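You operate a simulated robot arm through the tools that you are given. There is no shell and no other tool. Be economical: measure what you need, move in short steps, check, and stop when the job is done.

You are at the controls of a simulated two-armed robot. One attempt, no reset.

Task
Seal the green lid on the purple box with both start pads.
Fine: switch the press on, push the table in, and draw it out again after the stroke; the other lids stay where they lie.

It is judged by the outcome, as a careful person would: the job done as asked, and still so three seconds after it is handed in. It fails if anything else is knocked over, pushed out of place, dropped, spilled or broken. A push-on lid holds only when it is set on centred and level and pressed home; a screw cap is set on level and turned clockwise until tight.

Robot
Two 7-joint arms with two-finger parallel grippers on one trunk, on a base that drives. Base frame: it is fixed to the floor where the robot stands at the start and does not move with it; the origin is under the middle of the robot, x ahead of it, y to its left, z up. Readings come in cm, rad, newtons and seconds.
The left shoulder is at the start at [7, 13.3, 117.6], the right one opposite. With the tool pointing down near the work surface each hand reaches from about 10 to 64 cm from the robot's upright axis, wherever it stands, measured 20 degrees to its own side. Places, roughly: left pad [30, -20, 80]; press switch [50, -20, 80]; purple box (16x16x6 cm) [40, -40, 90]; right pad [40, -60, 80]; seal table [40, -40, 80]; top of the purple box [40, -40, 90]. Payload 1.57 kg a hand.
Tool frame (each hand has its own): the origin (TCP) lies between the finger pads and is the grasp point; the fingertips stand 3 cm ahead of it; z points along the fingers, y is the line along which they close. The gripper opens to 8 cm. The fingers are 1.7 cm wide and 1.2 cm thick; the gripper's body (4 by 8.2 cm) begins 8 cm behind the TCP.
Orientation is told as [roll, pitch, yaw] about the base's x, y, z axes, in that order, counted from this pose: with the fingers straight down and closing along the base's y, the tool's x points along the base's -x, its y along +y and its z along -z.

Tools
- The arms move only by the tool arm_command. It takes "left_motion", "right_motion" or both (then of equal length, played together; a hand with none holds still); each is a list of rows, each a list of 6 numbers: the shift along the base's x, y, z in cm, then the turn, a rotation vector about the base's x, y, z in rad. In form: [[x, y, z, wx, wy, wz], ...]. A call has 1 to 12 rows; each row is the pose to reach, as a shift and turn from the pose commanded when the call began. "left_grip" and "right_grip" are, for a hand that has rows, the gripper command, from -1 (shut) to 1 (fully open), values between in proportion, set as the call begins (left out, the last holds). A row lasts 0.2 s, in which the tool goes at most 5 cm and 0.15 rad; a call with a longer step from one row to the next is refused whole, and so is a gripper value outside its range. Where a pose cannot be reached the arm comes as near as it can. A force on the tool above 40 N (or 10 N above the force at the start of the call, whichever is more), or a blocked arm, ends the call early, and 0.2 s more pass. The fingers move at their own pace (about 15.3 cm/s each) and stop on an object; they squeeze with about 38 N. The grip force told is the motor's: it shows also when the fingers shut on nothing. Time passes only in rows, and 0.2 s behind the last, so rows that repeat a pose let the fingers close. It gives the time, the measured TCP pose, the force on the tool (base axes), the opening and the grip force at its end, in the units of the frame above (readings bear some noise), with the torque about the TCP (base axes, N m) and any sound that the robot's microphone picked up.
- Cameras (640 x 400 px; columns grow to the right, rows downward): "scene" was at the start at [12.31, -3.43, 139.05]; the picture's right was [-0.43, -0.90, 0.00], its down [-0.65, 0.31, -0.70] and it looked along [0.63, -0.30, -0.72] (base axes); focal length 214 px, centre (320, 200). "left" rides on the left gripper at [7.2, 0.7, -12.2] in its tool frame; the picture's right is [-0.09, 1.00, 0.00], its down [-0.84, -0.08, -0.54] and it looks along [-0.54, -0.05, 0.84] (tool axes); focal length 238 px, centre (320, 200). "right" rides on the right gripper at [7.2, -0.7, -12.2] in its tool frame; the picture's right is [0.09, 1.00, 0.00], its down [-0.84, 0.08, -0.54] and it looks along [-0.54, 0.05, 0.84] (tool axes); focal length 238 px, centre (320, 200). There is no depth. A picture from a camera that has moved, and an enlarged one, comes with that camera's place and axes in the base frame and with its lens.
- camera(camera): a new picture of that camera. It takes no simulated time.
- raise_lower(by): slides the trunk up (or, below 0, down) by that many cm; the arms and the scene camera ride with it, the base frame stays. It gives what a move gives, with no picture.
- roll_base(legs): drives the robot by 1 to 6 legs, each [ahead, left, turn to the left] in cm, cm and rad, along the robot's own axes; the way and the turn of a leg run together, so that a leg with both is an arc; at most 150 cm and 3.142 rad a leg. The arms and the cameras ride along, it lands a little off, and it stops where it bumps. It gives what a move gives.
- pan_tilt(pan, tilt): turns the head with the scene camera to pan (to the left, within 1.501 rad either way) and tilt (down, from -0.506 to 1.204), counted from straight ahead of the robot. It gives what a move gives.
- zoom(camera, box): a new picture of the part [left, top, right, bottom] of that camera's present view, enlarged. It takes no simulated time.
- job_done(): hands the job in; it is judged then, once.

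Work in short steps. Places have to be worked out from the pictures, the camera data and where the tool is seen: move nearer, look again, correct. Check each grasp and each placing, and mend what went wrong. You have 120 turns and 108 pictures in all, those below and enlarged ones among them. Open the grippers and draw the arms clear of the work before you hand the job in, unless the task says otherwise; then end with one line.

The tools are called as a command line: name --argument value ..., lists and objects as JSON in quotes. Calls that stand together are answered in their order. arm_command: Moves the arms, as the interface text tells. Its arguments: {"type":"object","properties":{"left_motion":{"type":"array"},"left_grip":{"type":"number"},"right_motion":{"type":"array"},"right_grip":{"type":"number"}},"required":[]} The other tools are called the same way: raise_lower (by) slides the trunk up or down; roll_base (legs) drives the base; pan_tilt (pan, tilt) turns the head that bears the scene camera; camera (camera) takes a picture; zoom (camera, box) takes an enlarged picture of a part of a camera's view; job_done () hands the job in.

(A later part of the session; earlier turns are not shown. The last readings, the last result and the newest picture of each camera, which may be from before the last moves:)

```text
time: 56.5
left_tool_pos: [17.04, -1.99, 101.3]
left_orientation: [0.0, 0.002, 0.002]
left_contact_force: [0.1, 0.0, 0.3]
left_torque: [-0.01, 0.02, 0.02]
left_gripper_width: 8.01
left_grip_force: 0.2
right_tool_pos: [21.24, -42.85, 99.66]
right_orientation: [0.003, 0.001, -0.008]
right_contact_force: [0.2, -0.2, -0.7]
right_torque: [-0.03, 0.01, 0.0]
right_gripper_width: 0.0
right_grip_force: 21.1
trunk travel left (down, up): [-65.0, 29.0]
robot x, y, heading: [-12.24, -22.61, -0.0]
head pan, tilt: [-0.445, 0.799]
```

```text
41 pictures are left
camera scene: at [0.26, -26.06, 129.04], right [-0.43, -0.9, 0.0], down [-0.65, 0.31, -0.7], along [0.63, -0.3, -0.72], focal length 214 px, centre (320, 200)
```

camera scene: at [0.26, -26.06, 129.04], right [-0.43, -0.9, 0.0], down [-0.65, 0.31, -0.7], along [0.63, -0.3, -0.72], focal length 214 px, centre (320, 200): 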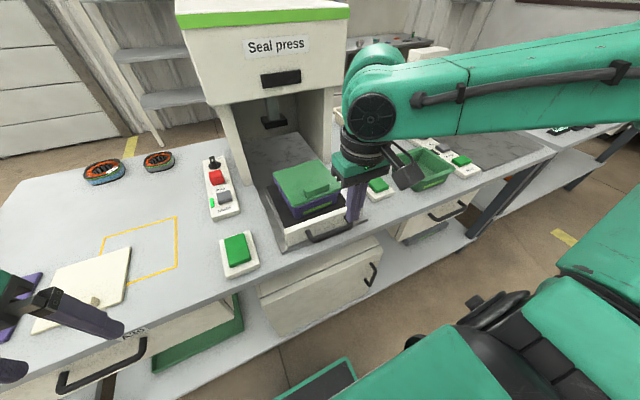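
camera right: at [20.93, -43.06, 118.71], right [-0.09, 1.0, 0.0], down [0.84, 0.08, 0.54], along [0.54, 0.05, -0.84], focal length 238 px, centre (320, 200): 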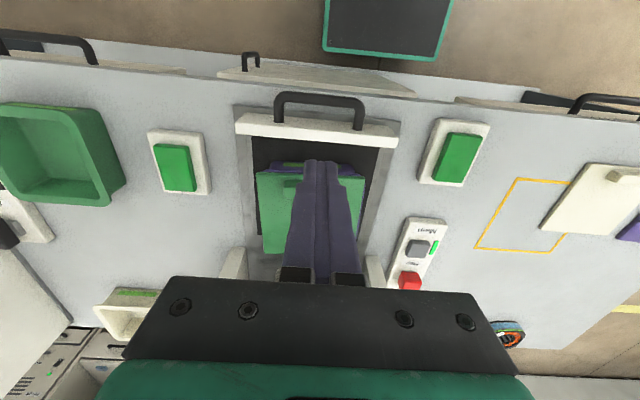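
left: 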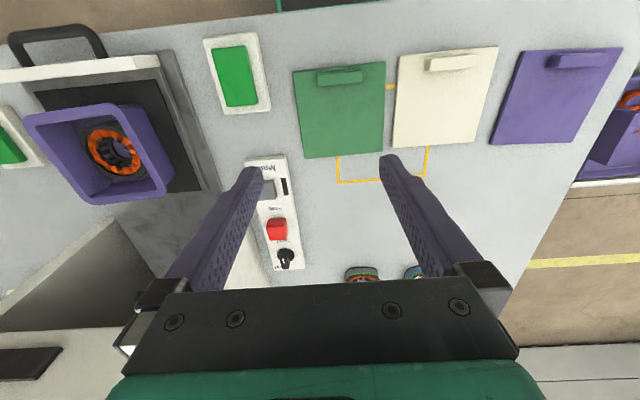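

I now go to the loop gap (between bar at x≈27.6 and panel at x≈30.3): target x=28.95, stopping above it to check.

arm_command --right_motion '[[3, 0.2, -2, 0, 0, 0.008], [6, 0.4, -5, 0, 0, 0.008], [7.7, 0.4, -8.5, 0, 0, 0.008], [7.7, 0.4, -10.5, 0, 0, 0.008]]'

zoom --camera "right" --box '[200, 50, 440, 250]'

zoom --camera "scene" --box '[260, 150, 380, 260]'

```text
time: 57.5
left_tool_pos: [16.99, -1.9, 101.34]
left_orientation: [0.0, 0.003, 0.002]
left_contact_force: [-0.1, -0.1, 0.5]
left_torque: [-0.01, -0.02, 0.0]
left_gripper_width: 8.01
left_grip_force: 0.0
right_tool_pos: [28.79, -42.37, 89.24]
right_orientation: [0.002, 0.001, -0.002]
right_contact_force: [-0.5, 0.5, 0.2]
right_torque: [0.0, -0.02, 0.0]
right_gripper_width: 0.01
right_grip_force: 21.3
trunk travel left (down, up): [-65.0, 29.0]
robot x, y, heading: [-12.02, -22.68, 0.002]
head pan, tilt: [-0.445, 0.799]
```

```text
2.00 times, centred on (320, 150) of right
camera zoom: at [21.6, -43.07, 101.38], right [-0.09, 1.0, 0.0], down [0.84, 0.08, 0.54], along [0.54, 0.05, -0.84], focal length 477 px, centre (320, 300)
```

zoom: 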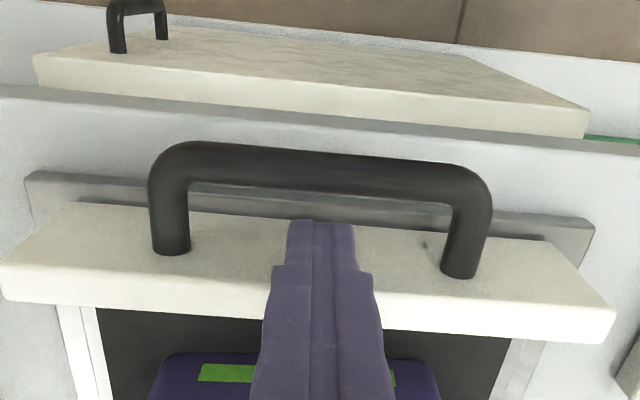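

```text
3.64 times, centred on (320, 205) of scene
camera zoom: at [0.21, -26.06, 129.04], right [-0.43, -0.9, 0.0], down [-0.65, 0.31, -0.7], along [0.63, -0.3, -0.72], focal length 780 px, centre (320, 182)
```

zoom: 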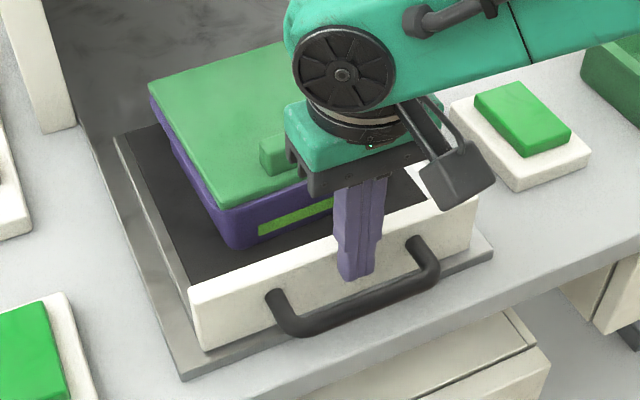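

Fingers are centred in the gap (bar inner 27.5, panel face 30.0). I descend 2.2 cm into the loop.

arm_command --right_motion '[[0, 0, -0.5, 0, 0, 0], [0, 0, -1.0, 0, 0, 0], [0, 0, -1.6, 0, 0, 0], [0, 0, -2.2, 0, 0, 0]]'

zoom --camera "right" --box '[200, 50, 440, 250]'

```text
time: 58.5
left_tool_pos: [16.94, -2.03, 101.33]
left_orientation: [0.001, 0.002, 0.002]
left_contact_force: [0.5, 0.1, -0.3]
left_torque: [0.02, 0.02, -0.04]
left_gripper_width: 8.01
left_grip_force: 0.0
right_tool_pos: [28.92, -42.46, 86.89]
right_orientation: [0.002, 0.001, 0.0]
right_contact_force: [0.5, -0.5, -0.2]
right_torque: [-0.01, 0.01, -0.01]
right_gripper_width: 0.0
right_grip_force: 20.9
trunk travel left (down, up): [-65.0, 29.0]
robot x, y, heading: [-12.22, -22.44, 0.002]
head pan, tilt: [-0.445, 0.799]
```

```text
2.00 times, centred on (320, 150) of right
camera zoom: at [21.75, -43.19, 99.04], right [-0.09, 1.0, 0.0], down [0.84, 0.08, 0.54], along [0.54, 0.05, -0.84], focal length 477 px, centre (320, 300)
```

zoom: 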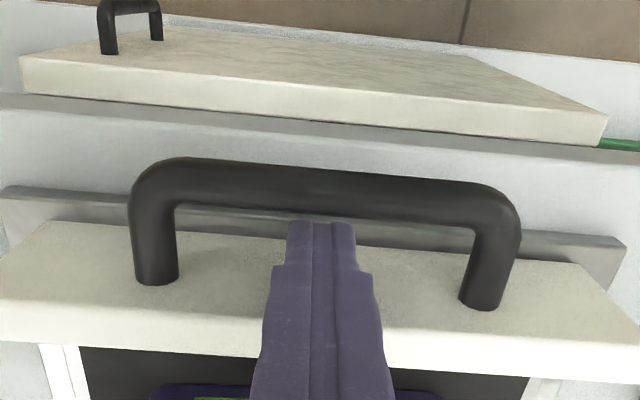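

Inside the loop without contact. Now I push the table in slowly.

arm_command --right_motion '[[0.3, 0, 0, 0, 0, 0], [0.6, 0, 0, 0, 0, 0], [0.9, 0, 0, 0, 0, 0], [1.2, 0, 0, 0, 0, 0], [1.6, 0, 0, 0, 0, 0], [2.1, 0, 0, 0, 0, 0], [2.6, 0, 0, 0, 0, 0], [3.2, 0, 0, 0, 0, 0], [3.8, 0, 0, 0, 0, 0], [4.4, 0, 0, 0, 0, 0], [4.8, 0, 0, 0, 0, 0], [5.0, 0, 0, 0, 0, 0]]'

zoom --camera "scene" --box '[240, 120, 400, 260]'

```text
time: 61.1
left_tool_pos: [16.9, -1.9, 101.23]
left_orientation: [-0.001, 0.002, 0.001]
left_contact_force: [1.3, 0.3, -0.5]
left_torque: [-0.01, 0.0, 0.0]
left_gripper_width: 8.03
left_grip_force: 0.1
right_tool_pos: [33.75, -42.48, 86.98]
right_orientation: [0.002, 0.0, 0.0]
right_contact_force: [-0.6, -0.1, 0.0]
right_torque: [-0.04, 0.0, 0.04]
right_gripper_width: 0.0
right_grip_force: 21.4
trunk travel left (down, up): [-65.0, 29.0]
robot x, y, heading: [-12.05, -22.63, -0.001]
head pan, tilt: [-0.445, 0.799]
```

```text
2.86 times, centred on (320, 190) of scene
camera zoom: at [0.14, -26.06, 129.05], right [-0.43, -0.9, 0.0], down [-0.65, 0.31, -0.7], along [0.63, -0.3, -0.72], focal length 613 px, centre (320, 229)
```

zoom: 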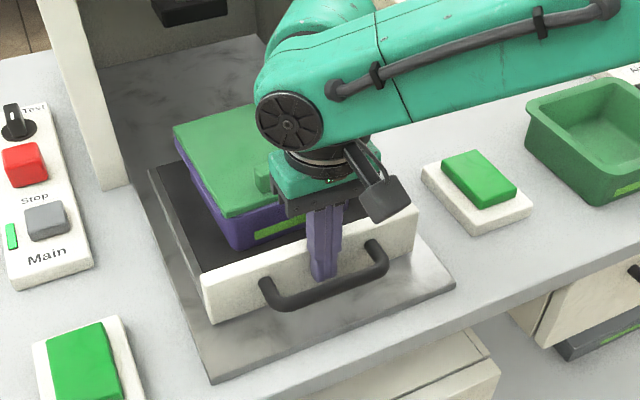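

The table slides with the box steady. I continue.

arm_command --right_motion '[[0.3, 0, 0, 0, 0, 0], [0.8, 0, 0, 0, 0, 0], [1.5, 0, 0, 0, 0, 0], [2.3, 0, 0, 0, 0, 0], [3.1, 0, 0, 0, 0, 0], [3.9, 0, 0, 0, 0, 0], [4.7, 0, 0, 0, 0, 0], [5.5, 0, 0, 0, 0, 0], [6.3, 0, 0, 0, 0, 0], [7.1, 0, 0, 0, 0, 0], [7.7, 0, 0, 0, 0, 0], [8.0, 0, 0, 0, 0, 0]]'

zoom --camera "scene" --box '[240, 80, 400, 240]'

```text
time: 63.7
left_tool_pos: [17.01, -2.03, 101.38]
left_orientation: [-0.001, 0.002, 0.001]
left_contact_force: [-0.4, -0.1, 0.0]
left_torque: [0.03, 0.01, -0.01]
left_gripper_width: 8.0
left_grip_force: 0.1
right_tool_pos: [41.85, -42.42, 87.18]
right_orientation: [0.0, 0.0, -0.001]
right_contact_force: [-0.8, -0.2, -0.8]
right_torque: [-0.01, -0.03, -0.02]
right_gripper_width: 0.01
right_grip_force: 21.1
trunk travel left (down, up): [-65.0, 29.0]
robot x, y, heading: [-12.34, -22.39, 0.001]
head pan, tilt: [-0.445, 0.799]
```

```text
2.50 times, centred on (320, 160) of scene
camera zoom: at [0.15, -26.05, 129.05], right [-0.43, -0.9, 0.0], down [-0.65, 0.31, -0.7], along [0.63, -0.3, -0.72], focal length 536 px, centre (320, 300)
```

zoom: 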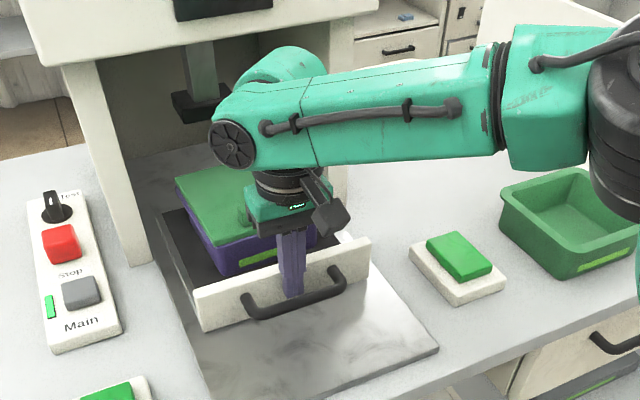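

Reach will run out from here, so I lift out of the loop, retract, and drive the base forward 12 cm; then I'll push against the handle bar's outer side.

arm_command --right_motion '[[-0.3, 0, 1, 0, 0, 0], [-0.3, 0, 4, 0, 0, 0], [-0.3, 0, 8, 0, 0, 0], [-4.5, 0, 10, 0, 0, 0], [-9, 0, 10, 0, 0, 0], [-13.5, 0, 10, 0, 0, 0], [-17, 0, 10, 0, 0, 0]]'

roll_base --legs '[[12, 0, 0]]'

camera --camera "scene"

zoom --camera "right" --box '[200, 50, 440, 250]'

```text
time: 65.3
left_tool_pos: [16.83, -2.05, 101.25]
left_orientation: [0.0, 0.0, 0.0]
left_contact_force: [0.3, -0.3, -0.3]
left_torque: [0.02, -0.01, 0.02]
left_gripper_width: 8.0
left_grip_force: 0.0
right_tool_pos: [24.99, -42.39, 96.94]
right_orientation: [0.0, -0.003, 0.0]
right_contact_force: [-0.2, -0.6, -0.3]
right_torque: [0.02, -0.01, 0.01]
right_gripper_width: 0.0
right_grip_force: 21.4
trunk travel left (down, up): [-65.0, 29.0]
robot x, y, heading: [-12.13, -22.78, -0.007]
head pan, tilt: [-0.445, 0.799]
```

```text
time: 66.5
left_tool_pos: [29.21, -1.89, 101.45]
left_orientation: [0.001, 0.001, 0.002]
left_contact_force: [0.2, 0.3, 0.5]
left_torque: [0.01, -0.01, 0.0]
left_gripper_width: 8.01
left_grip_force: 0.1
right_tool_pos: [37.28, -42.46, 96.96]
right_orientation: [0.002, 0.002, -0.002]
right_contact_force: [-0.6, -0.6, -0.2]
right_torque: [0.0, -0.02, 0.01]
right_gripper_width: 0.05
right_grip_force: 21.7
trunk travel left (down, up): [-65.0, 29.0]
robot x, y, heading: [-0.07, -22.39, 0.001]
head pan, tilt: [-0.445, 0.799]
```

```text
35 pictures are left
camera scene: at [12.33, -26.05, 129.06], right [-0.43, -0.9, 0.0], down [-0.65, 0.31, -0.7], along [0.63, -0.3, -0.72], focal length 214 px, centre (320, 200)
```

scene: 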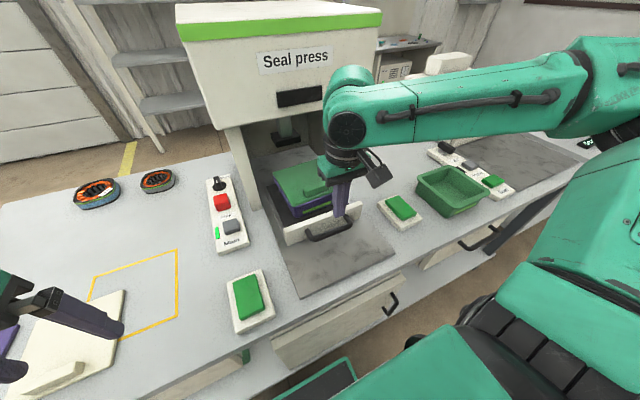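

```text
2.00 times, centred on (320, 150) of right
camera zoom: at [30.14, -43.05, 109.02], right [-0.09, 1.0, 0.0], down [0.84, 0.08, 0.54], along [0.54, 0.05, -0.84], focal length 477 px, centre (320, 300)
```

zoom: 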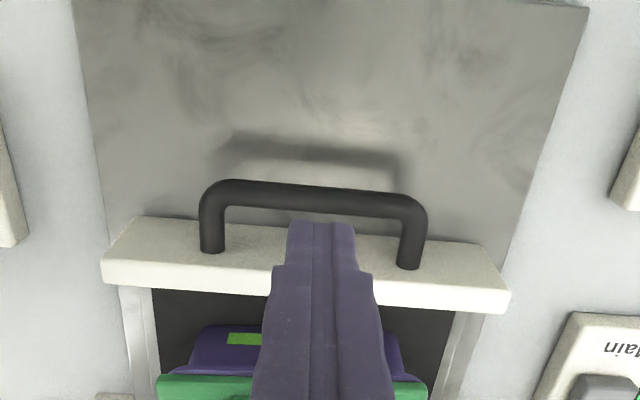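

Bar outer side is at x≈38.4. I descend in front of it at x=36.

arm_command --right_motion '[[-1.5, 0, -2, 0, 0, 0], [-2, 0, -5, 0, 0, 0], [-2, 0, -8.5, 0, 0, 0], [-2, 0, -10, 0, 0, 0]]'

zoom --camera "right" --box '[200, 50, 440, 250]'

```text
time: 67.5
left_tool_pos: [29.13, -1.96, 101.31]
left_orientation: [-0.001, 0.002, 0.0]
left_contact_force: [-0.4, 0.5, 1.2]
left_torque: [0.01, -0.02, 0.02]
left_gripper_width: 8.0
left_grip_force: 0.1
right_tool_pos: [35.4, -42.28, 86.95]
right_orientation: [0.001, 0.0, 0.0]
right_contact_force: [0.1, -0.1, -0.3]
right_torque: [-0.02, 0.01, 0.0]
right_gripper_width: 0.0
right_grip_force: 21.6
trunk travel left (down, up): [-65.0, 29.0]
robot x, y, heading: [0.27, -22.71, 0.003]
head pan, tilt: [-0.445, 0.799]
```

```text
2.00 times, centred on (320, 150) of right
camera zoom: at [28.2, -42.92, 98.95], right [-0.09, 1.0, 0.0], down [0.84, 0.08, 0.54], along [0.54, 0.05, -0.84], focal length 477 px, centre (320, 300)
```

zoom: 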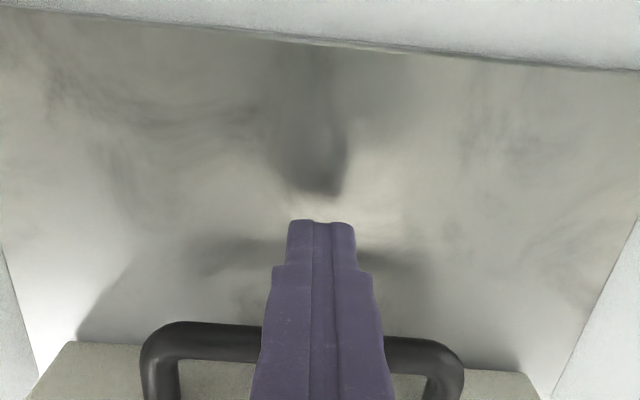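

Clear in front of the bar. I push forward.

arm_command --right_motion '[[0.8, 0, 0, 0, 0, 0], [1.6, 0, 0, 0, 0, 0], [1.9, 0, 0, 0, 0, 0], [2.2, 0, 0, 0, 0, 0], [2.6, 0, 0, 0, 0, 0], [3.2, 0, 0, 0, 0, 0], [4.0, 0, 0, 0, 0, 0], [4.8, 0, 0, 0, 0, 0], [5.6, 0, 0, 0, 0, 0], [6.4, 0, 0, 0, 0, 0], [7.1, 0, 0, 0, 0, 0], [7.5, 0, 0, 0, 0, 0]]'

arm_command --right_motion '[[0.3, 0, 0, 0, 0, 0], [0.8, 0, 0, 0, 0, 0], [1.5, 0, 0, 0, 0, 0], [2.3, 0, 0, 0, 0, 0], [3.1, 0, 0, 0, 0, 0], [3.8, 0, 0, 0, 0, 0], [4.3, 0, 0, 0, 0, 0], [4.5, 0, 0, 0, 0, 0]]'

camera --camera "scene"

```text
time: 70.1
left_tool_pos: [29.2, -1.88, 101.39]
left_orientation: [-0.001, 0.002, 0.003]
left_contact_force: [0.9, -0.5, -1.1]
left_torque: [0.02, -0.01, -0.05]
left_gripper_width: 8.0
left_grip_force: 0.0
right_tool_pos: [42.77, -42.4, 86.95]
right_orientation: [0.001, 0.0, 0.0]
right_contact_force: [-1.4, 0.3, -1.0]
right_torque: [0.03, 0.02, 0.05]
right_gripper_width: 0.0
right_grip_force: 21.6
trunk travel left (down, up): [-65.0, 29.0]
robot x, y, heading: [0.07, -22.54, 0.002]
head pan, tilt: [-0.445, 0.799]
```

```text
time: 71.9
left_tool_pos: [29.06, -1.91, 101.29]
left_orientation: [0.0, 0.002, 0.001]
left_contact_force: [0.0, 0.3, 0.7]
left_torque: [-0.03, -0.02, 0.0]
left_gripper_width: 8.01
left_grip_force: 0.0
right_tool_pos: [47.39, -42.5, 86.87]
right_orientation: [0.001, 0.0, -0.001]
right_contact_force: [-0.6, -0.9, 1.4]
right_torque: [-0.02, -0.01, 0.0]
right_gripper_width: 0.0
right_grip_force: 21.1
trunk travel left (down, up): [-65.0, 29.0]
robot x, y, heading: [-0.03, -22.48, 0.003]
head pan, tilt: [-0.445, 0.799]
```

```text
32 pictures are left
camera scene: at [12.38, -26.06, 129.05], right [-0.43, -0.9, 0.0], down [-0.65, 0.31, -0.7], along [0.63, -0.3, -0.72], focal length 214 px, centre (320, 200)
```

scene: 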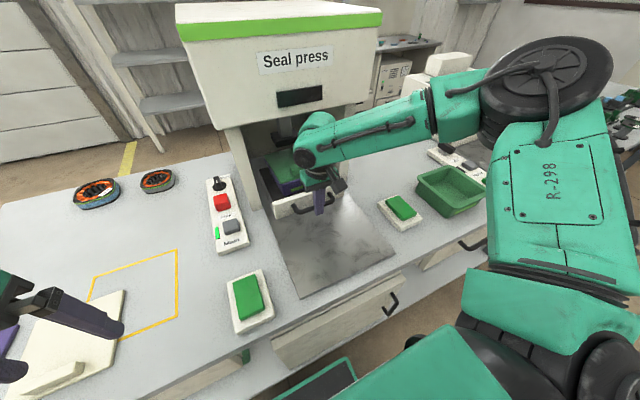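

Going well; wrist is clear of the press. I keep pushing until it stops.

arm_command --right_motion '[[0.3, 0, 0, 0, 0, 0], [0.8, 0, 0, 0, 0, 0], [1.3, 0, 0, 0, 0, 0], [1.8, 0, 0, 0, 0, 0], [2.3, 0, 0, 0, 0, 0], [2.8, 0, 0, 0, 0, 0], [3.3, 0, 0, 0, 0, 0], [3.8, 0, 0, 0, 0, 0], [4.3, 0, 0, 0, 0, 0]]'

zoom --camera "scene" --box '[220, 80, 360, 240]'

```text
time: 73.9
left_tool_pos: [29.24, -1.96, 101.38]
left_orientation: [0.0, 0.001, 0.002]
left_contact_force: [-0.1, -0.6, 0.0]
left_torque: [-0.02, 0.06, 0.01]
left_gripper_width: 8.0
left_grip_force: 0.1
right_tool_pos: [51.78, -42.44, 86.93]
right_orientation: [0.001, 0.0, 0.001]
right_contact_force: [0.0, -0.2, -0.1]
right_torque: [-0.04, 0.0, -0.01]
right_gripper_width: 0.0
right_grip_force: 21.4
trunk travel left (down, up): [-65.0, 29.0]
robot x, y, heading: [-0.05, -22.99, 0.0]
head pan, tilt: [-0.445, 0.799]
```

```text
2.50 times, centred on (290, 160) of scene
camera zoom: at [12.43, -26.05, 129.05], right [-0.43, -0.9, 0.0], down [-0.65, 0.31, -0.7], along [0.63, -0.3, -0.72], focal length 536 px, centre (395, 300)
```

zoom: 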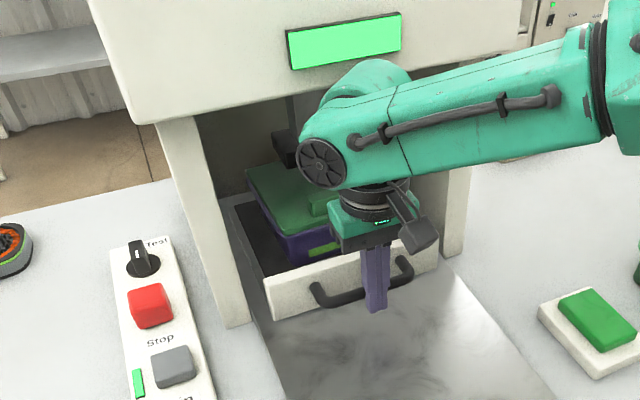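

The press's indicator has turned green: table in. I push a little more to make sure it's against its stop.

arm_command --right_motion '[[0.2, 0, 0, 0, 0, 0], [0.4, 0, 0, 0, 0, 0], [0.6, 0, 0, 0, 0, 0], [0.8, 0, 0, 0, 0, 0]]'

```text
time: 74.9
left_tool_pos: [28.93, -2.07, 101.24]
left_orientation: [0.001, -0.001, 0.003]
left_contact_force: [-0.7, 0.4, 0.3]
left_torque: [0.02, 0.02, 0.01]
left_gripper_width: 8.01
left_grip_force: 0.1
right_tool_pos: [52.05, -42.44, 86.92]
right_orientation: [-0.001, 0.006, 0.001]
right_contact_force: [-17.4, -1.4, -5.7]
right_torque: [-0.05, 0.33, 0.0]
right_gripper_width: 0.0
right_grip_force: 21.5
trunk travel left (down, up): [-65.0, 29.0]
robot x, y, heading: [0.16, -22.91, 0.002]
head pan, tilt: [-0.445, 0.799]
```

It is at its stop. I back off and check the lid's seating in the press.

arm_command --right_motion '[[-1.5, 0, 0, 0, 0, 0], [-4, 0, 0, 0, 0, 0], [-8, 0, 2, 0, 0, 0], [-11, -2, 5, 0, 0, 0], [-13, -5, 8, 0, 0, 0], [-14, -9, 10, 0, 0, 0], [-14, -13, 10, 0, 0, 0], [-13, -17, 10, 0, 0, 0]]'

zoom --camera "scene" --box '[220, 60, 380, 240]'

camera --camera "scene"

```text
time: 76.7
left_tool_pos: [29.29, -2.12, 101.33]
left_orientation: [0.0, 0.002, 0.001]
left_contact_force: [-0.1, -0.5, 0.0]
left_torque: [0.01, 0.02, -0.01]
left_gripper_width: 8.04
left_grip_force: 0.2
right_tool_pos: [39.52, -59.56, 96.72]
right_orientation: [0.001, 0.002, -0.001]
right_contact_force: [0.5, -0.3, -0.7]
right_torque: [0.0, -0.01, 0.01]
right_gripper_width: 0.0
right_grip_force: 21.3
trunk travel left (down, up): [-65.0, 29.0]
robot x, y, heading: [0.4, -22.79, 0.001]
head pan, tilt: [-0.445, 0.799]
```

```text
2.22 times, centred on (300, 150) of scene
camera zoom: at [12.46, -26.14, 129.04], right [-0.43, -0.9, 0.0], down [-0.65, 0.31, -0.7], along [0.63, -0.3, -0.72], focal length 477 px, centre (364, 311)
```

zoom: 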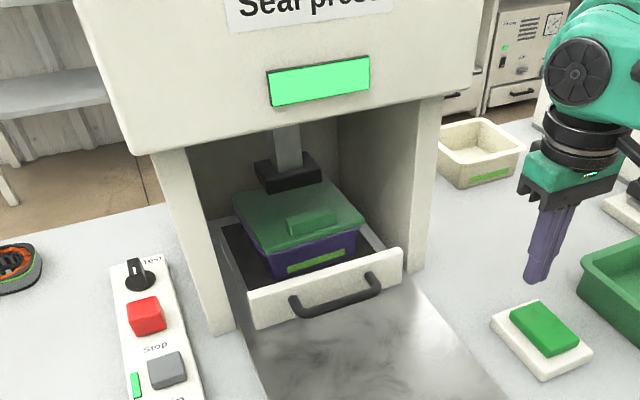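

```text
29 pictures are left
camera scene: at [12.46, -26.14, 129.04], right [-0.43, -0.9, 0.0], down [-0.65, 0.31, -0.7], along [0.63, -0.3, -0.72], focal length 214 px, centre (320, 200)
```

scene: 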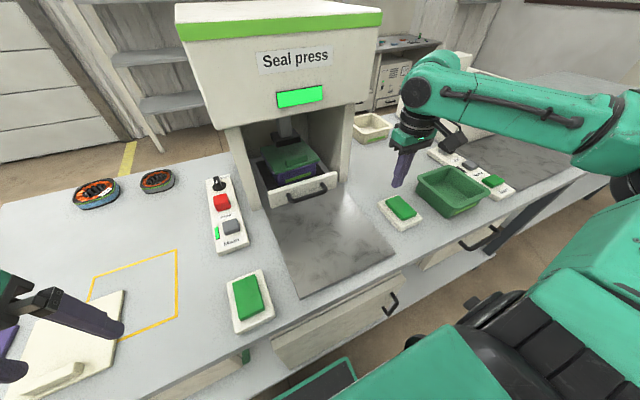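

The ram stands right over the lid. I zoom in on lid seating, and locate the pads.

zoom --camera "scene" --box '[255, 125, 335, 205]'

zoom --camera "right" --box '[200, 40, 480, 260]'

camera --camera "left"

```text
5.00 times, centred on (295, 165) of scene
camera zoom: at [12.46, -26.14, 129.04], right [-0.43, -0.9, 0.0], down [-0.65, 0.31, -0.7], along [0.63, -0.3, -0.72], focal length 1072 px, centre (445, 375)
```

zoom: 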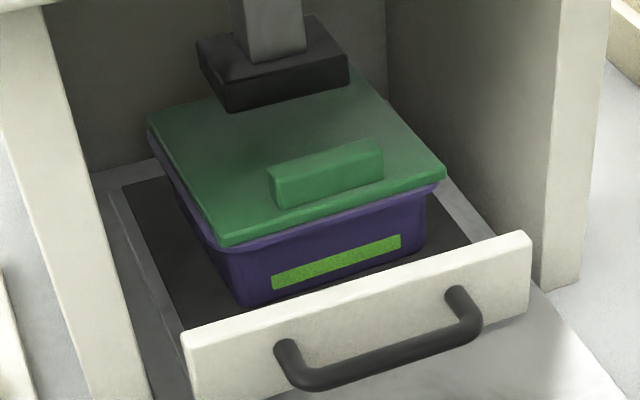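

```text
1.82 times, centred on (340, 150) of right
camera zoom: at [32.42, -60.23, 108.92], right [-0.09, 1.0, 0.0], down [0.84, 0.08, 0.54], along [0.54, 0.05, -0.84], focal length 433 px, centre (284, 291)
```

zoom: 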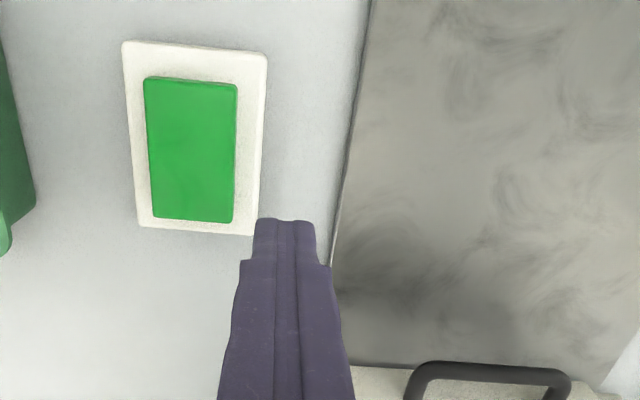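

```text
26 pictures are left
camera left: at [22.28, -1.36, 113.48], right [0.09, 1.0, 0.0], down [0.84, -0.08, 0.54], along [0.54, -0.05, -0.84], focal length 238 px, centre (320, 200)
```

left: 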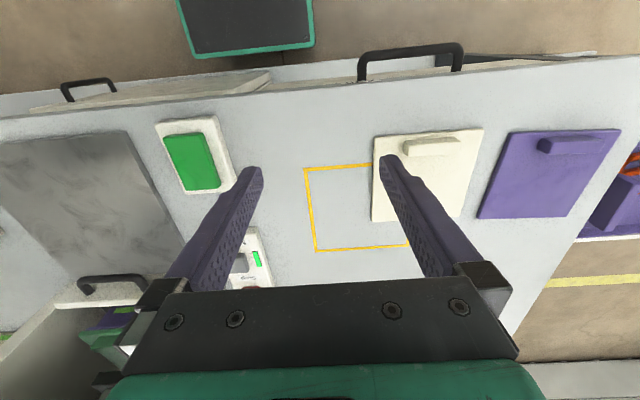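

Lid is well seated. Pads: right ≈[39.6,-65.0], left ≈[33.7,-19.6]. I bring both shut hands over them.

arm_command --left_motion '[[1, -4, 0, 0, 0, 0], [2, -8, 0, 0, 0, 0], [3, -12, -1, 0, 0, 0], [4, -15.5, -3, 0, 0, 0], [4.5, -17.6, -6, 0, 0, 0], [4.5, -17.6, -9, 0, 0, 0]]' --right_motion '[[0, -2, 0, 0, 0, 0], [0, -4, 0, 0, 0, 0], [0, -5.5, -1, 0, 0, 0], [0, -5.5, -2, 0, 0, 0], [0, -5.5, -3.5, 0, 0, 0], [0, -5.5, -5, 0, 0, 0]]' --left_grip -1 --right_grip -1

camera --camera "scene"

```text
time: 78.1
left_tool_pos: [33.69, -19.61, 92.2]
left_orientation: [0.0, 0.0, 0.003]
left_contact_force: [-0.1, -0.3, -0.9]
left_torque: [-0.01, -0.01, 0.0]
left_gripper_width: 0.0
left_grip_force: 20.8
right_tool_pos: [39.56, -64.79, 91.9]
right_orientation: [0.001, -0.001, 0.001]
right_contact_force: [-0.5, 0.1, 0.5]
right_torque: [-0.01, 0.01, 0.01]
right_gripper_width: 0.01
right_grip_force: 21.3
trunk travel left (down, up): [-65.0, 29.0]
robot x, y, heading: [-0.05, -22.79, 0.001]
head pan, tilt: [-0.445, 0.799]
```

```text
25 pictures are left
camera scene: at [12.48, -26.04, 129.05], right [-0.43, -0.9, 0.0], down [-0.65, 0.31, -0.7], along [0.63, -0.3, -0.72], focal length 214 px, centre (320, 200)
```

scene: 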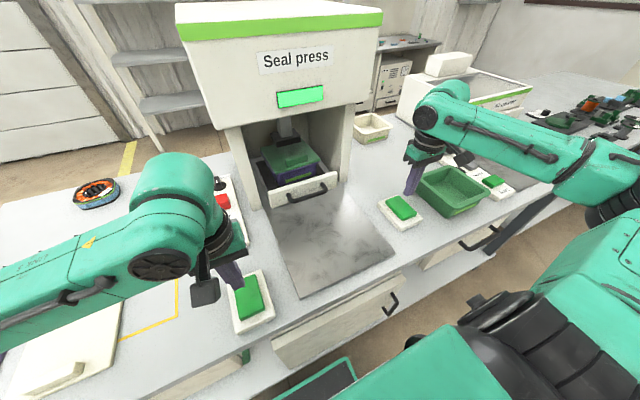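

Both hands are over their pads. I descend both to just above.

arm_command --left_motion '[[0, 0, -1.5, 0, 0, 0], [0, 0, -3, 0, 0, 0], [0, 0, -4, 0, 0, 0]]' --right_motion '[[0, -0.2, -1.5, 0, 0, 0], [0, -0.2, -3, 0, 0, 0], [0, -0.2, -3.7, 0, 0, 0]]'

zoom --camera "left" --box '[240, 80, 400, 240]'

zoom --camera "right" --box '[240, 80, 400, 240]'

```text
time: 78.9
left_tool_pos: [33.81, -19.53, 88.21]
left_orientation: [0.0, 0.001, 0.004]
left_contact_force: [0.3, -0.3, 0.0]
left_torque: [0.01, -0.01, -0.02]
left_gripper_width: 0.0
left_grip_force: 21.5
right_tool_pos: [39.4, -65.08, 88.1]
right_orientation: [0.002, 0.0, 0.001]
right_contact_force: [0.0, 0.6, 0.1]
right_torque: [0.0, 0.02, -0.02]
right_gripper_width: 0.01
right_grip_force: 21.9
trunk travel left (down, up): [-65.0, 29.0]
robot x, y, heading: [0.11, -22.93, 0.002]
head pan, tilt: [-0.445, 0.799]
```

```text
2.50 times, centred on (320, 160) of left
camera zoom: at [26.8, -18.94, 100.43], right [0.09, 1.0, 0.0], down [0.84, -0.08, 0.54], along [0.54, -0.05, -0.84], focal length 596 px, centre (320, 300)
```

zoom: 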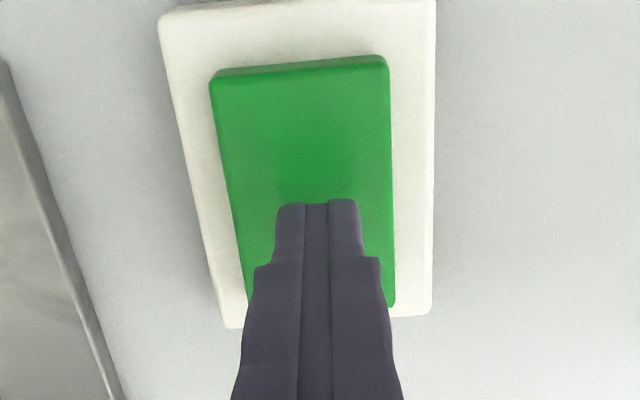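

```text
2.50 times, centred on (320, 160) of right
camera zoom: at [32.23, -65.79, 100.24], right [-0.09, 1.0, 0.0], down [0.84, 0.08, 0.54], along [0.54, 0.05, -0.84], focal length 596 px, centre (320, 300)
```

zoom: 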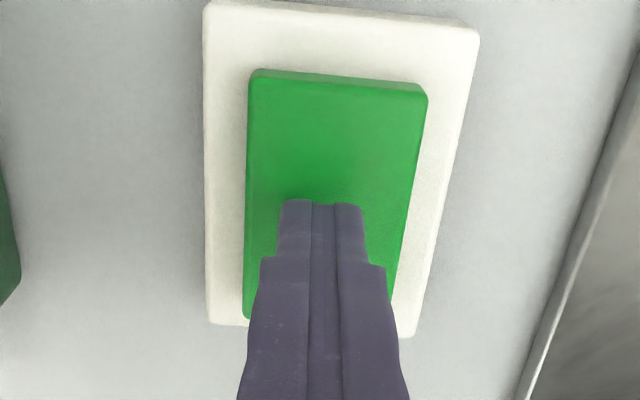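

Both are centred on pads. I press both together and hold.

arm_command --left_motion '[[0, 0, -1, 0, 0, 0], [0, 0, -1.4, 0, 0, 0], [0, 0, -1.7, 0, 0, 0], [0, 0, -2.0, 0, 0, 0], [0, 0, -2.2, 0, 0, 0], [0, 0, -2.3, 0, 0, 0], [0, 0, -2.3, 0, 0, 0], [0, 0, -2.3, 0, 0, 0], [0, 0, -2.3, 0, 0, 0], [0, 0, -2.3, 0, 0, 0], [0, 0, -2.3, 0, 0, 0], [0, 0, -2.3, 0, 0, 0]]' --right_motion '[[0, 0, -1, 0, 0, 0], [0, 0, -1.4, 0, 0, 0], [0, 0, -1.7, 0, 0, 0], [0, 0, -2.0, 0, 0, 0], [0, 0, -2.2, 0, 0, 0], [0, 0, -2.3, 0, 0, 0], [0, 0, -2.3, 0, 0, 0], [0, 0, -2.3, 0, 0, 0], [0, 0, -2.3, 0, 0, 0], [0, 0, -2.3, 0, 0, 0], [0, 0, -2.3, 0, 0, 0], [0, 0, -2.3, 0, 0, 0]]'

camera --camera "scene"

```text
time: 81.5
left_tool_pos: [33.69, -19.52, 85.86]
left_orientation: [-0.002, 0.0, 0.002]
left_contact_force: [2.4, -1.6, 4.6]
left_torque: [-0.04, -0.09, 0.01]
left_gripper_width: 0.0
left_grip_force: 21.3
right_tool_pos: [39.33, -65.12, 85.97]
right_orientation: [-0.001, -0.003, 0.001]
right_contact_force: [0.6, -1.7, 7.6]
right_torque: [-0.03, -0.02, -0.03]
right_gripper_width: 0.02
right_grip_force: 21.2
trunk travel left (down, up): [-65.0, 29.0]
robot x, y, heading: [-0.03, -22.47, 0.004]
head pan, tilt: [-0.445, 0.799]
heard: click, click
```

```text
22 pictures are left
camera scene: at [12.31, -26.02, 129.06], right [-0.43, -0.9, 0.0], down [-0.65, 0.31, -0.7], along [0.63, -0.3, -0.72], focal length 214 px, centre (320, 200)
```

scene: 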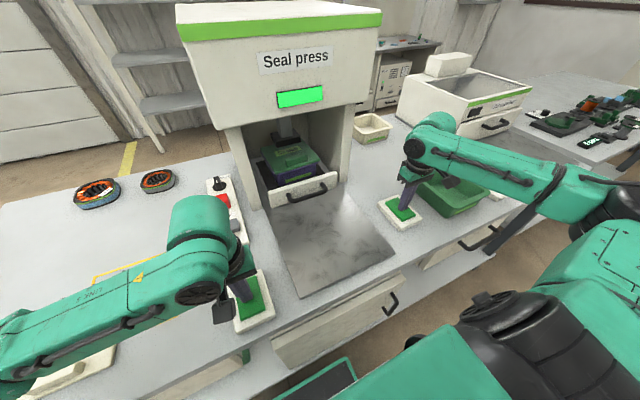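

Two clicks heard, pads down. I keep holding and look at the ram.

arm_command --left_motion '[[0, 0, -0.1, 0, 0, 0], [0, 0, -0.1, 0, 0, 0], [0, 0, -0.1, 0, 0, 0], [0, 0, -0.1, 0, 0, 0], [0, 0, -0.1, 0, 0, 0], [0, 0, -0.1, 0, 0, 0]]' --right_motion '[[0, 0, -0.1, 0, 0, 0], [0, 0, -0.1, 0, 0, 0], [0, 0, -0.1, 0, 0, 0], [0, 0, -0.1, 0, 0, 0], [0, 0, -0.1, 0, 0, 0], [0, 0, -0.1, 0, 0, 0]]'

zoom --camera "scene" --box '[245, 80, 345, 205]'

```text
time: 82.9
left_tool_pos: [33.63, -19.55, 85.93]
left_orientation: [0.001, 0.0, 0.0]
left_contact_force: [1.8, -4.2, 9.7]
left_torque: [-0.08, -0.05, 0.02]
left_gripper_width: 0.0
left_grip_force: 20.7
right_tool_pos: [39.44, -64.99, 86.05]
right_orientation: [0.001, -0.002, -0.001]
right_contact_force: [3.5, 0.7, 13.9]
right_torque: [0.01, -0.05, 0.06]
right_gripper_width: 0.0
right_grip_force: 21.9
trunk travel left (down, up): [-65.0, 29.0]
robot x, y, heading: [0.21, -22.83, 0.005]
head pan, tilt: [-0.445, 0.799]
```

```text
3.20 times, centred on (295, 142) of scene
camera zoom: at [12.26, -25.93, 129.08], right [-0.43, -0.9, 0.0], down [-0.65, 0.31, -0.7], along [0.63, -0.3, -0.72], focal length 686 px, centre (400, 384)
```

zoom: 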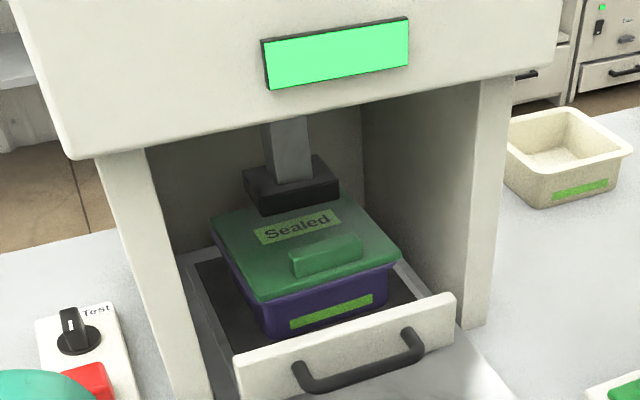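

The lid now shows "Sealed" and the ram is up. I release both pads: left hand retreats to its earlier place, right hand goes toward the table handle, gripper half open.

arm_command --left_motion '[[0, 0, 3, 0, 0, 0], [0, 0, 7, 0, 0, 0], [-0.5, 1, 11, 0, 0, 0], [-1, 4, 14, 0, 0, 0], [-2, 8.5, 15, 0, 0, 0], [-3, 13, 15, 0, 0, 0], [-4, 17.5, 15, 0, 0, 0], [-4, 17.5, 15, 0, 0, 0], [-4, 17.5, 15, 0, 0, 0]]' --right_motion '[[0, 0, 3, 0, 0, 0], [0, 0, 7, 0, 0, 0], [0, 4, 9, 0, 0, 0], [0, 8.5, 9, 0, 0, 0], [0.5, 13, 9, 0, 0, 0], [1, 17.5, 9, 0, 0, 0], [2, 22, 9, 0, 0, 0], [3, 26, 9, 0, 0, 0], [4, 28, 9, 0, 0, 0]]' --left_grip -1 --right_grip -0.2

zoom --camera "right" --box '[200, 40, 440, 280]'

zoom --camera "scene" --box '[220, 80, 380, 240]'

```text
time: 84.9
left_tool_pos: [29.75, -2.74, 100.76]
left_orientation: [0.024, 0.001, -0.016]
left_contact_force: [0.4, 0.5, -0.4]
left_torque: [0.02, -0.01, -0.01]
left_gripper_width: 0.03
left_grip_force: 21.3
left hand out of reach, approached as far as the arm can: row 7
right_tool_pos: [43.4, -37.19, 94.97]
right_orientation: [0.0, 0.0, -0.001]
right_contact_force: [0.3, 0.7, -0.1]
right_torque: [-0.02, -0.02, 0.0]
right_gripper_width: 3.22
right_grip_force: 0.0
trunk travel left (down, up): [-65.0, 29.0]
robot x, y, heading: [-0.01, -22.7, 0.0]
head pan, tilt: [-0.445, 0.799]
```

```text
1.67 times, centred on (320, 160) of right
camera zoom: at [36.25, -37.84, 107.06], right [-0.09, 1.0, 0.0], down [0.84, 0.08, 0.54], along [0.54, 0.05, -0.84], focal length 397 px, centre (320, 267)
```

zoom: 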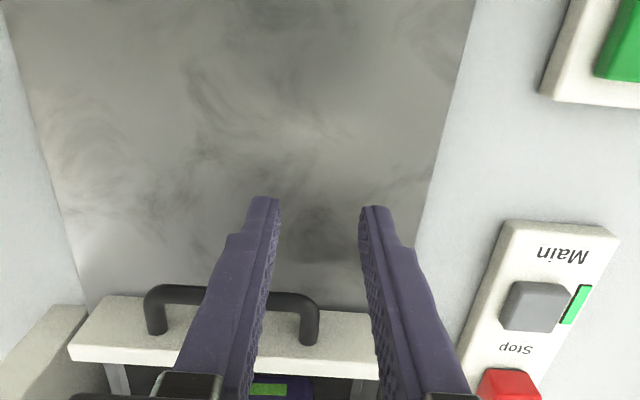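

```text
2.50 times, centred on (300, 160) of scene
camera zoom: at [12.44, -25.91, 129.05], right [-0.43, -0.9, 0.0], down [-0.65, 0.31, -0.7], along [0.63, -0.3, -0.72], focal length 536 px, centre (370, 300)
```

zoom: 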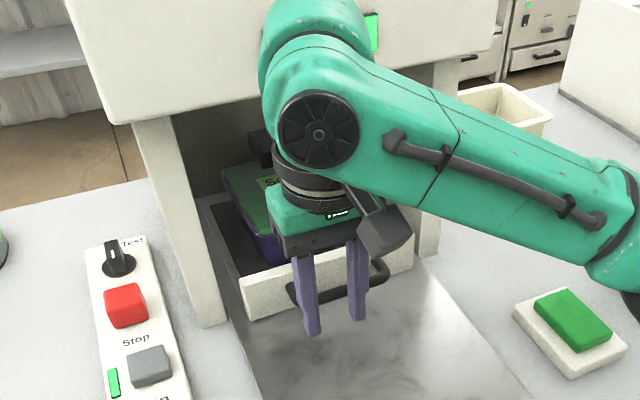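

Leg of the handle on the left side is at y≈−36.95, x 53.4–56.5. I'll tilt the hand so the fingers lead forward (wrist away from the press) and come down around that leg.

arm_command --right_motion '[[0, 0.2, -0.5, 0, -0.12, 0], [2, 0.2, -1, 0, -0.25, 0], [5, 0.2, -2, 0, -0.25, 0], [8, 0.2, -3, 0, -0.25, 0], [10.5, 0.2, -4, 0, -0.25, 0], [10.5, 0.2, -4.5, 0, -0.25, 0]]'

zoom --camera "right" --box '[200, 40, 440, 280]'

zoom --camera "scene" --box '[220, 80, 380, 240]'

```text
time: 86.3
left_tool_pos: [29.79, -2.91, 100.65]
left_orientation: [0.024, 0.0, -0.017]
left_contact_force: [-0.3, 0.1, -0.7]
left_torque: [0.05, -0.01, 0.03]
left_gripper_width: 0.0
left_grip_force: 21.6
right_tool_pos: [54.13, -36.9, 90.31]
right_orientation: [0.003, -0.25, 0.0]
right_contact_force: [-0.2, 1.0, -0.3]
right_torque: [0.01, -0.02, 0.04]
right_gripper_width: 3.2
right_grip_force: 0.0
trunk travel left (down, up): [-65.0, 29.0]
robot x, y, heading: [0.32, -22.48, 0.006]
head pan, tilt: [-0.445, 0.799]
```

```text
1.67 times, centred on (320, 160) of right
camera zoom: at [44.08, -37.6, 100.17], right [-0.09, 1.0, -0.02], down [0.68, 0.08, 0.73], along [0.73, 0.05, -0.68], focal length 397 px, centre (320, 267)
```

zoom: 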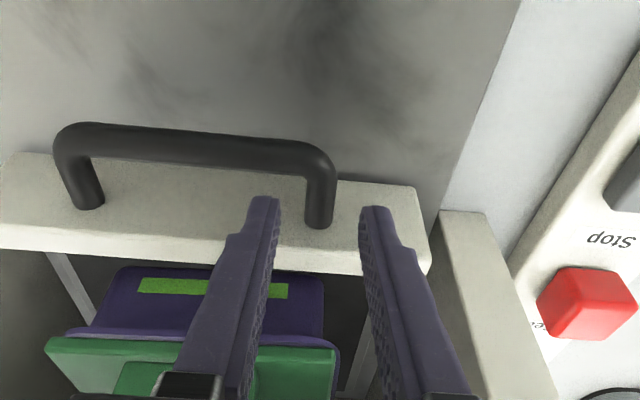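

```text
2.50 times, centred on (300, 160) of scene
camera zoom: at [12.39, -26.07, 129.05], right [-0.43, -0.9, 0.0], down [-0.65, 0.31, -0.7], along [0.63, -0.3, -0.72], focal length 536 px, centre (370, 300)
```

zoom: 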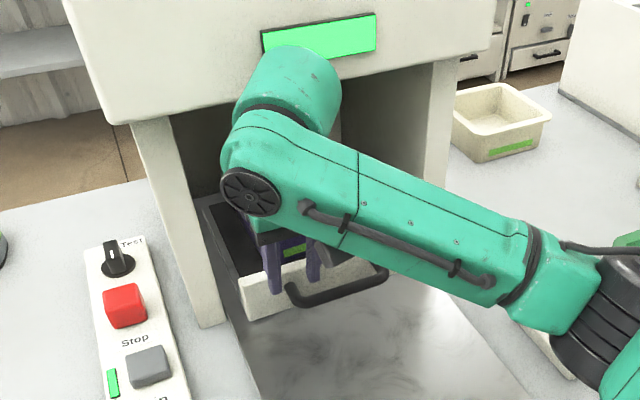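

The leg lies midway between the fingers. I lower 3 cm and close on it.

arm_command --right_motion '[[-0.1, 0, -1, 0, 0, 0], [-0.2, 0, -2, 0, 0, 0], [-0.2, 0, -3, 0, 0, 0]]'

arm_command --right_motion '[[0, 0, 0, 0, 0, 0], [0, 0, 0, 0, 0, 0], [0, 0, 0, 0, 0, 0]]' --right_grip -1

zoom --camera "right" --box '[200, 40, 440, 280]'

```text
time: 87.1
left_tool_pos: [29.86, -2.97, 100.56]
left_orientation: [0.025, 0.002, -0.016]
left_contact_force: [-0.6, -0.1, 0.8]
left_torque: [0.03, 0.02, -0.03]
left_gripper_width: 0.04
left_grip_force: 20.7
right_tool_pos: [53.64, -36.93, 87.06]
right_orientation: [0.003, -0.246, 0.001]
right_contact_force: [-0.3, -0.5, -0.9]
right_torque: [0.01, 0.01, 0.0]
right_gripper_width: 3.22
right_grip_force: 0.1
trunk travel left (down, up): [-65.0, 29.0]
robot x, y, heading: [0.07, -22.14, 0.005]
head pan, tilt: [-0.445, 0.799]
```

```text
time: 87.9
left_tool_pos: [29.78, -2.94, 100.69]
left_orientation: [0.026, 0.003, -0.015]
left_contact_force: [-0.2, 0.2, 0.6]
left_torque: [0.0, 0.0, 0.0]
left_gripper_width: 0.02
left_grip_force: 21.2
right_tool_pos: [53.62, -36.88, 87.23]
right_orientation: [0.001, -0.247, 0.001]
right_contact_force: [-0.1, -1.7, -3.2]
right_torque: [0.16, -0.51, 0.69]
right_gripper_width: 1.44
right_grip_force: 31.0
trunk travel left (down, up): [-65.0, 29.0]
robot x, y, heading: [0.03, -22.85, 0.005]
head pan, tilt: [-0.445, 0.799]
```

```text
1.67 times, centred on (320, 160) of right
camera zoom: at [43.63, -37.65, 97.12], right [-0.09, 1.0, -0.02], down [0.68, 0.08, 0.73], along [0.73, 0.05, -0.68], focal length 397 px, centre (320, 267)
```

zoom: 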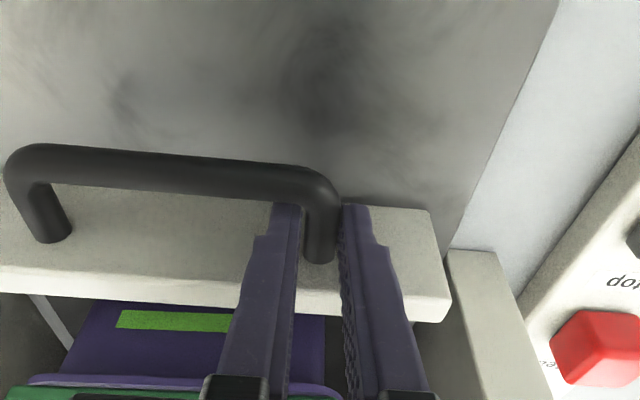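

Firm grip on the leg. I draw the table out slowly.

arm_command --right_motion '[[-0.3, 0, 0, 0, 0, 0], [-0.8, 0, 0, 0, 0, 0], [-1.5, 0, 0, 0, 0, 0], [-2.3, 0, 0, 0, 0, 0], [-3.1, 0, 0, 0, 0, 0], [-3.9, 0, 0, 0, 0, 0], [-4.7, 0, 0, 0, 0, 0], [-5.5, 0, 0, 0, 0, 0], [-6.3, 0, 0, 0, 0, 0], [-7.1, 0, 0, 0, 0, 0], [-7.7, 0, 0, 0, 0, 0], [-8.0, 0, 0, 0, 0, 0]]'

arm_command --right_motion '[[-0.3, 0, 0, 0, 0, 0], [-0.8, 0, 0, 0, 0, 0], [-1.5, 0, 0, 0, 0, 0], [-2.3, 0, 0, 0, 0, 0], [-3.1, 0, 0, 0, 0, 0], [-3.9, 0, 0, 0, 0, 0], [-4.7, 0, 0, 0, 0, 0], [-5.5, 0, 0, 0, 0, 0], [-6.3, 0, 0, 0, 0, 0], [-6.8, 0, 0, 0, 0, 0], [-7.0, 0, 0, 0, 0, 0]]'

camera --camera "scene"

```text
time: 90.5
left_tool_pos: [30.06, -3.05, 100.66]
left_orientation: [0.026, 0.005, -0.015]
left_contact_force: [0.6, 0.0, 0.9]
left_torque: [-0.01, 0.01, -0.01]
left_gripper_width: 0.0
left_grip_force: 21.1
right_tool_pos: [45.92, -36.9, 87.2]
right_orientation: [0.001, -0.244, -0.002]
right_contact_force: [0.2, -3.5, -15.0]
right_torque: [-0.06, -0.29, 0.55]
right_gripper_width: 1.47
right_grip_force: 31.1
trunk travel left (down, up): [-65.0, 29.0]
robot x, y, heading: [-0.04, -22.88, 0.003]
head pan, tilt: [-0.445, 0.799]
```

```text
time: 92.9
left_tool_pos: [29.92, -2.97, 100.72]
left_orientation: [0.028, 0.002, -0.017]
left_contact_force: [-0.7, -0.1, -0.1]
left_torque: [0.02, 0.0, 0.01]
left_gripper_width: 0.01
left_grip_force: 21.0
right_tool_pos: [38.82, -36.85, 87.26]
right_orientation: [0.001, -0.25, 0.001]
right_contact_force: [1.5, -0.9, -10.9]
right_torque: [0.05, -0.16, 0.59]
right_gripper_width: 1.42
right_grip_force: 30.7
trunk travel left (down, up): [-65.0, 29.0]
robot x, y, heading: [-0.29, -22.65, 0.001]
head pan, tilt: [-0.445, 0.799]
```

```text
15 pictures are left
camera scene: at [12.58, -26.11, 129.03], right [-0.43, -0.9, 0.0], down [-0.65, 0.31, -0.7], along [0.63, -0.3, -0.72], focal length 214 px, centre (320, 200)
```

scene: 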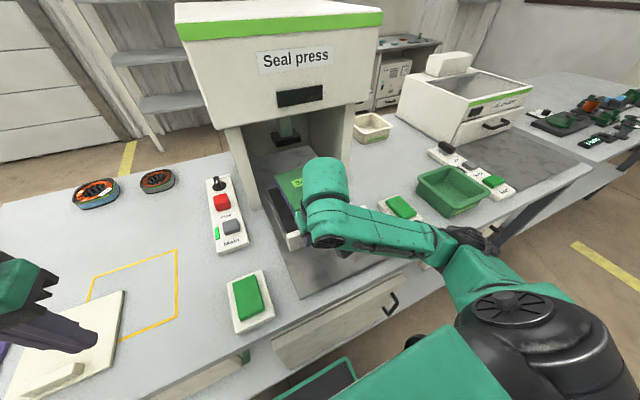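

About 11.6 cm remain but the arm folds up near the body. I release, lift, and drive the base back 12 cm to regrip at the same world spot.

arm_command --right_motion '[[0, 0, 0, 0, 0, 0], [0, 0, 0, 0, 0, 0], [0, 0, 1.5, 0, 0, 0], [0, 0, 4, 0, 0, 0], [0, 0, 8, 0, 0, 0]]' --right_grip -0.2

roll_base --legs '[[-12, 0, 0]]'

```text
time: 94.1
left_tool_pos: [29.72, -2.78, 100.74]
left_orientation: [0.025, 0.001, -0.016]
left_contact_force: [0.2, 0.4, 0.0]
left_torque: [-0.03, -0.01, 0.0]
left_gripper_width: 0.01
left_grip_force: 21.5
right_tool_pos: [38.68, -36.92, 95.32]
right_orientation: [0.002, -0.248, 0.001]
right_contact_force: [-0.8, 0.1, -0.4]
right_torque: [0.02, -0.01, 0.0]
right_gripper_width: 3.22
right_grip_force: 0.1
trunk travel left (down, up): [-65.0, 29.0]
robot x, y, heading: [0.35, -22.14, 0.004]
head pan, tilt: [-0.445, 0.799]
```

```text
time: 95.4
left_tool_pos: [17.76, -2.79, 100.7]
left_orientation: [0.024, 0.001, -0.014]
left_contact_force: [-0.7, -0.5, 0.9]
left_torque: [-0.02, -0.02, -0.02]
left_gripper_width: 0.01
left_grip_force: 21.4
right_tool_pos: [26.78, -36.93, 95.13]
right_orientation: [0.002, -0.249, 0.0]
right_contact_force: [0.1, -0.2, -0.1]
right_torque: [-0.02, 0.0, -0.01]
right_gripper_width: 3.2
right_grip_force: 0.0
trunk travel left (down, up): [-65.0, 29.0]
robot x, y, heading: [-12.03, -22.56, -0.002]
head pan, tilt: [-0.445, 0.799]
```

Now forward 12 cm above the leg, and a look before descending.

arm_command --right_motion '[[4, 0, 0, 0, 0, 0], [8, 0, -1, 0, 0, 0], [11, 0, -3, 0, 0, 0], [12, 0, -5, 0, 0, 0]]'

zoom --camera "right" --box '[200, 40, 440, 280]'

```text
time: 96.4
left_tool_pos: [17.61, -2.81, 100.76]
left_orientation: [0.024, 0.001, -0.016]
left_contact_force: [-0.3, -0.1, -0.2]
left_torque: [0.03, 0.03, 0.01]
left_gripper_width: 0.01
left_grip_force: 21.4
right_tool_pos: [38.97, -37.18, 89.99]
right_orientation: [0.0, -0.247, 0.001]
right_contact_force: [-0.4, 0.4, 0.2]
right_torque: [0.0, 0.02, -0.01]
right_gripper_width: 3.21
right_grip_force: 0.0
trunk travel left (down, up): [-65.0, 29.0]
robot x, y, heading: [-12.04, -22.72, 0.0]
head pan, tilt: [-0.445, 0.799]
```

```text
1.67 times, centred on (320, 160) of right
camera zoom: at [29.04, -37.88, 100.02], right [-0.09, 1.0, -0.02], down [0.68, 0.08, 0.73], along [0.73, 0.05, -0.68], focal length 397 px, centre (320, 267)
```

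zoom: 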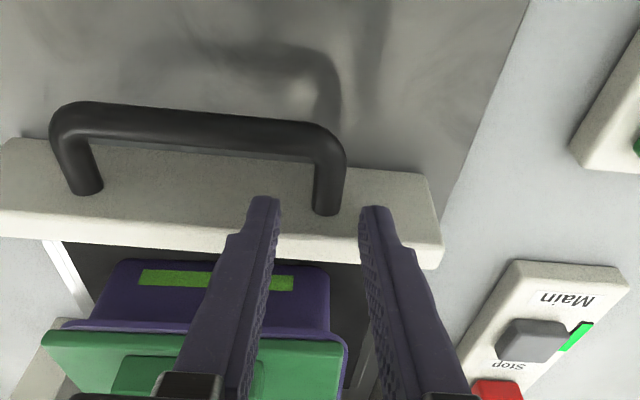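

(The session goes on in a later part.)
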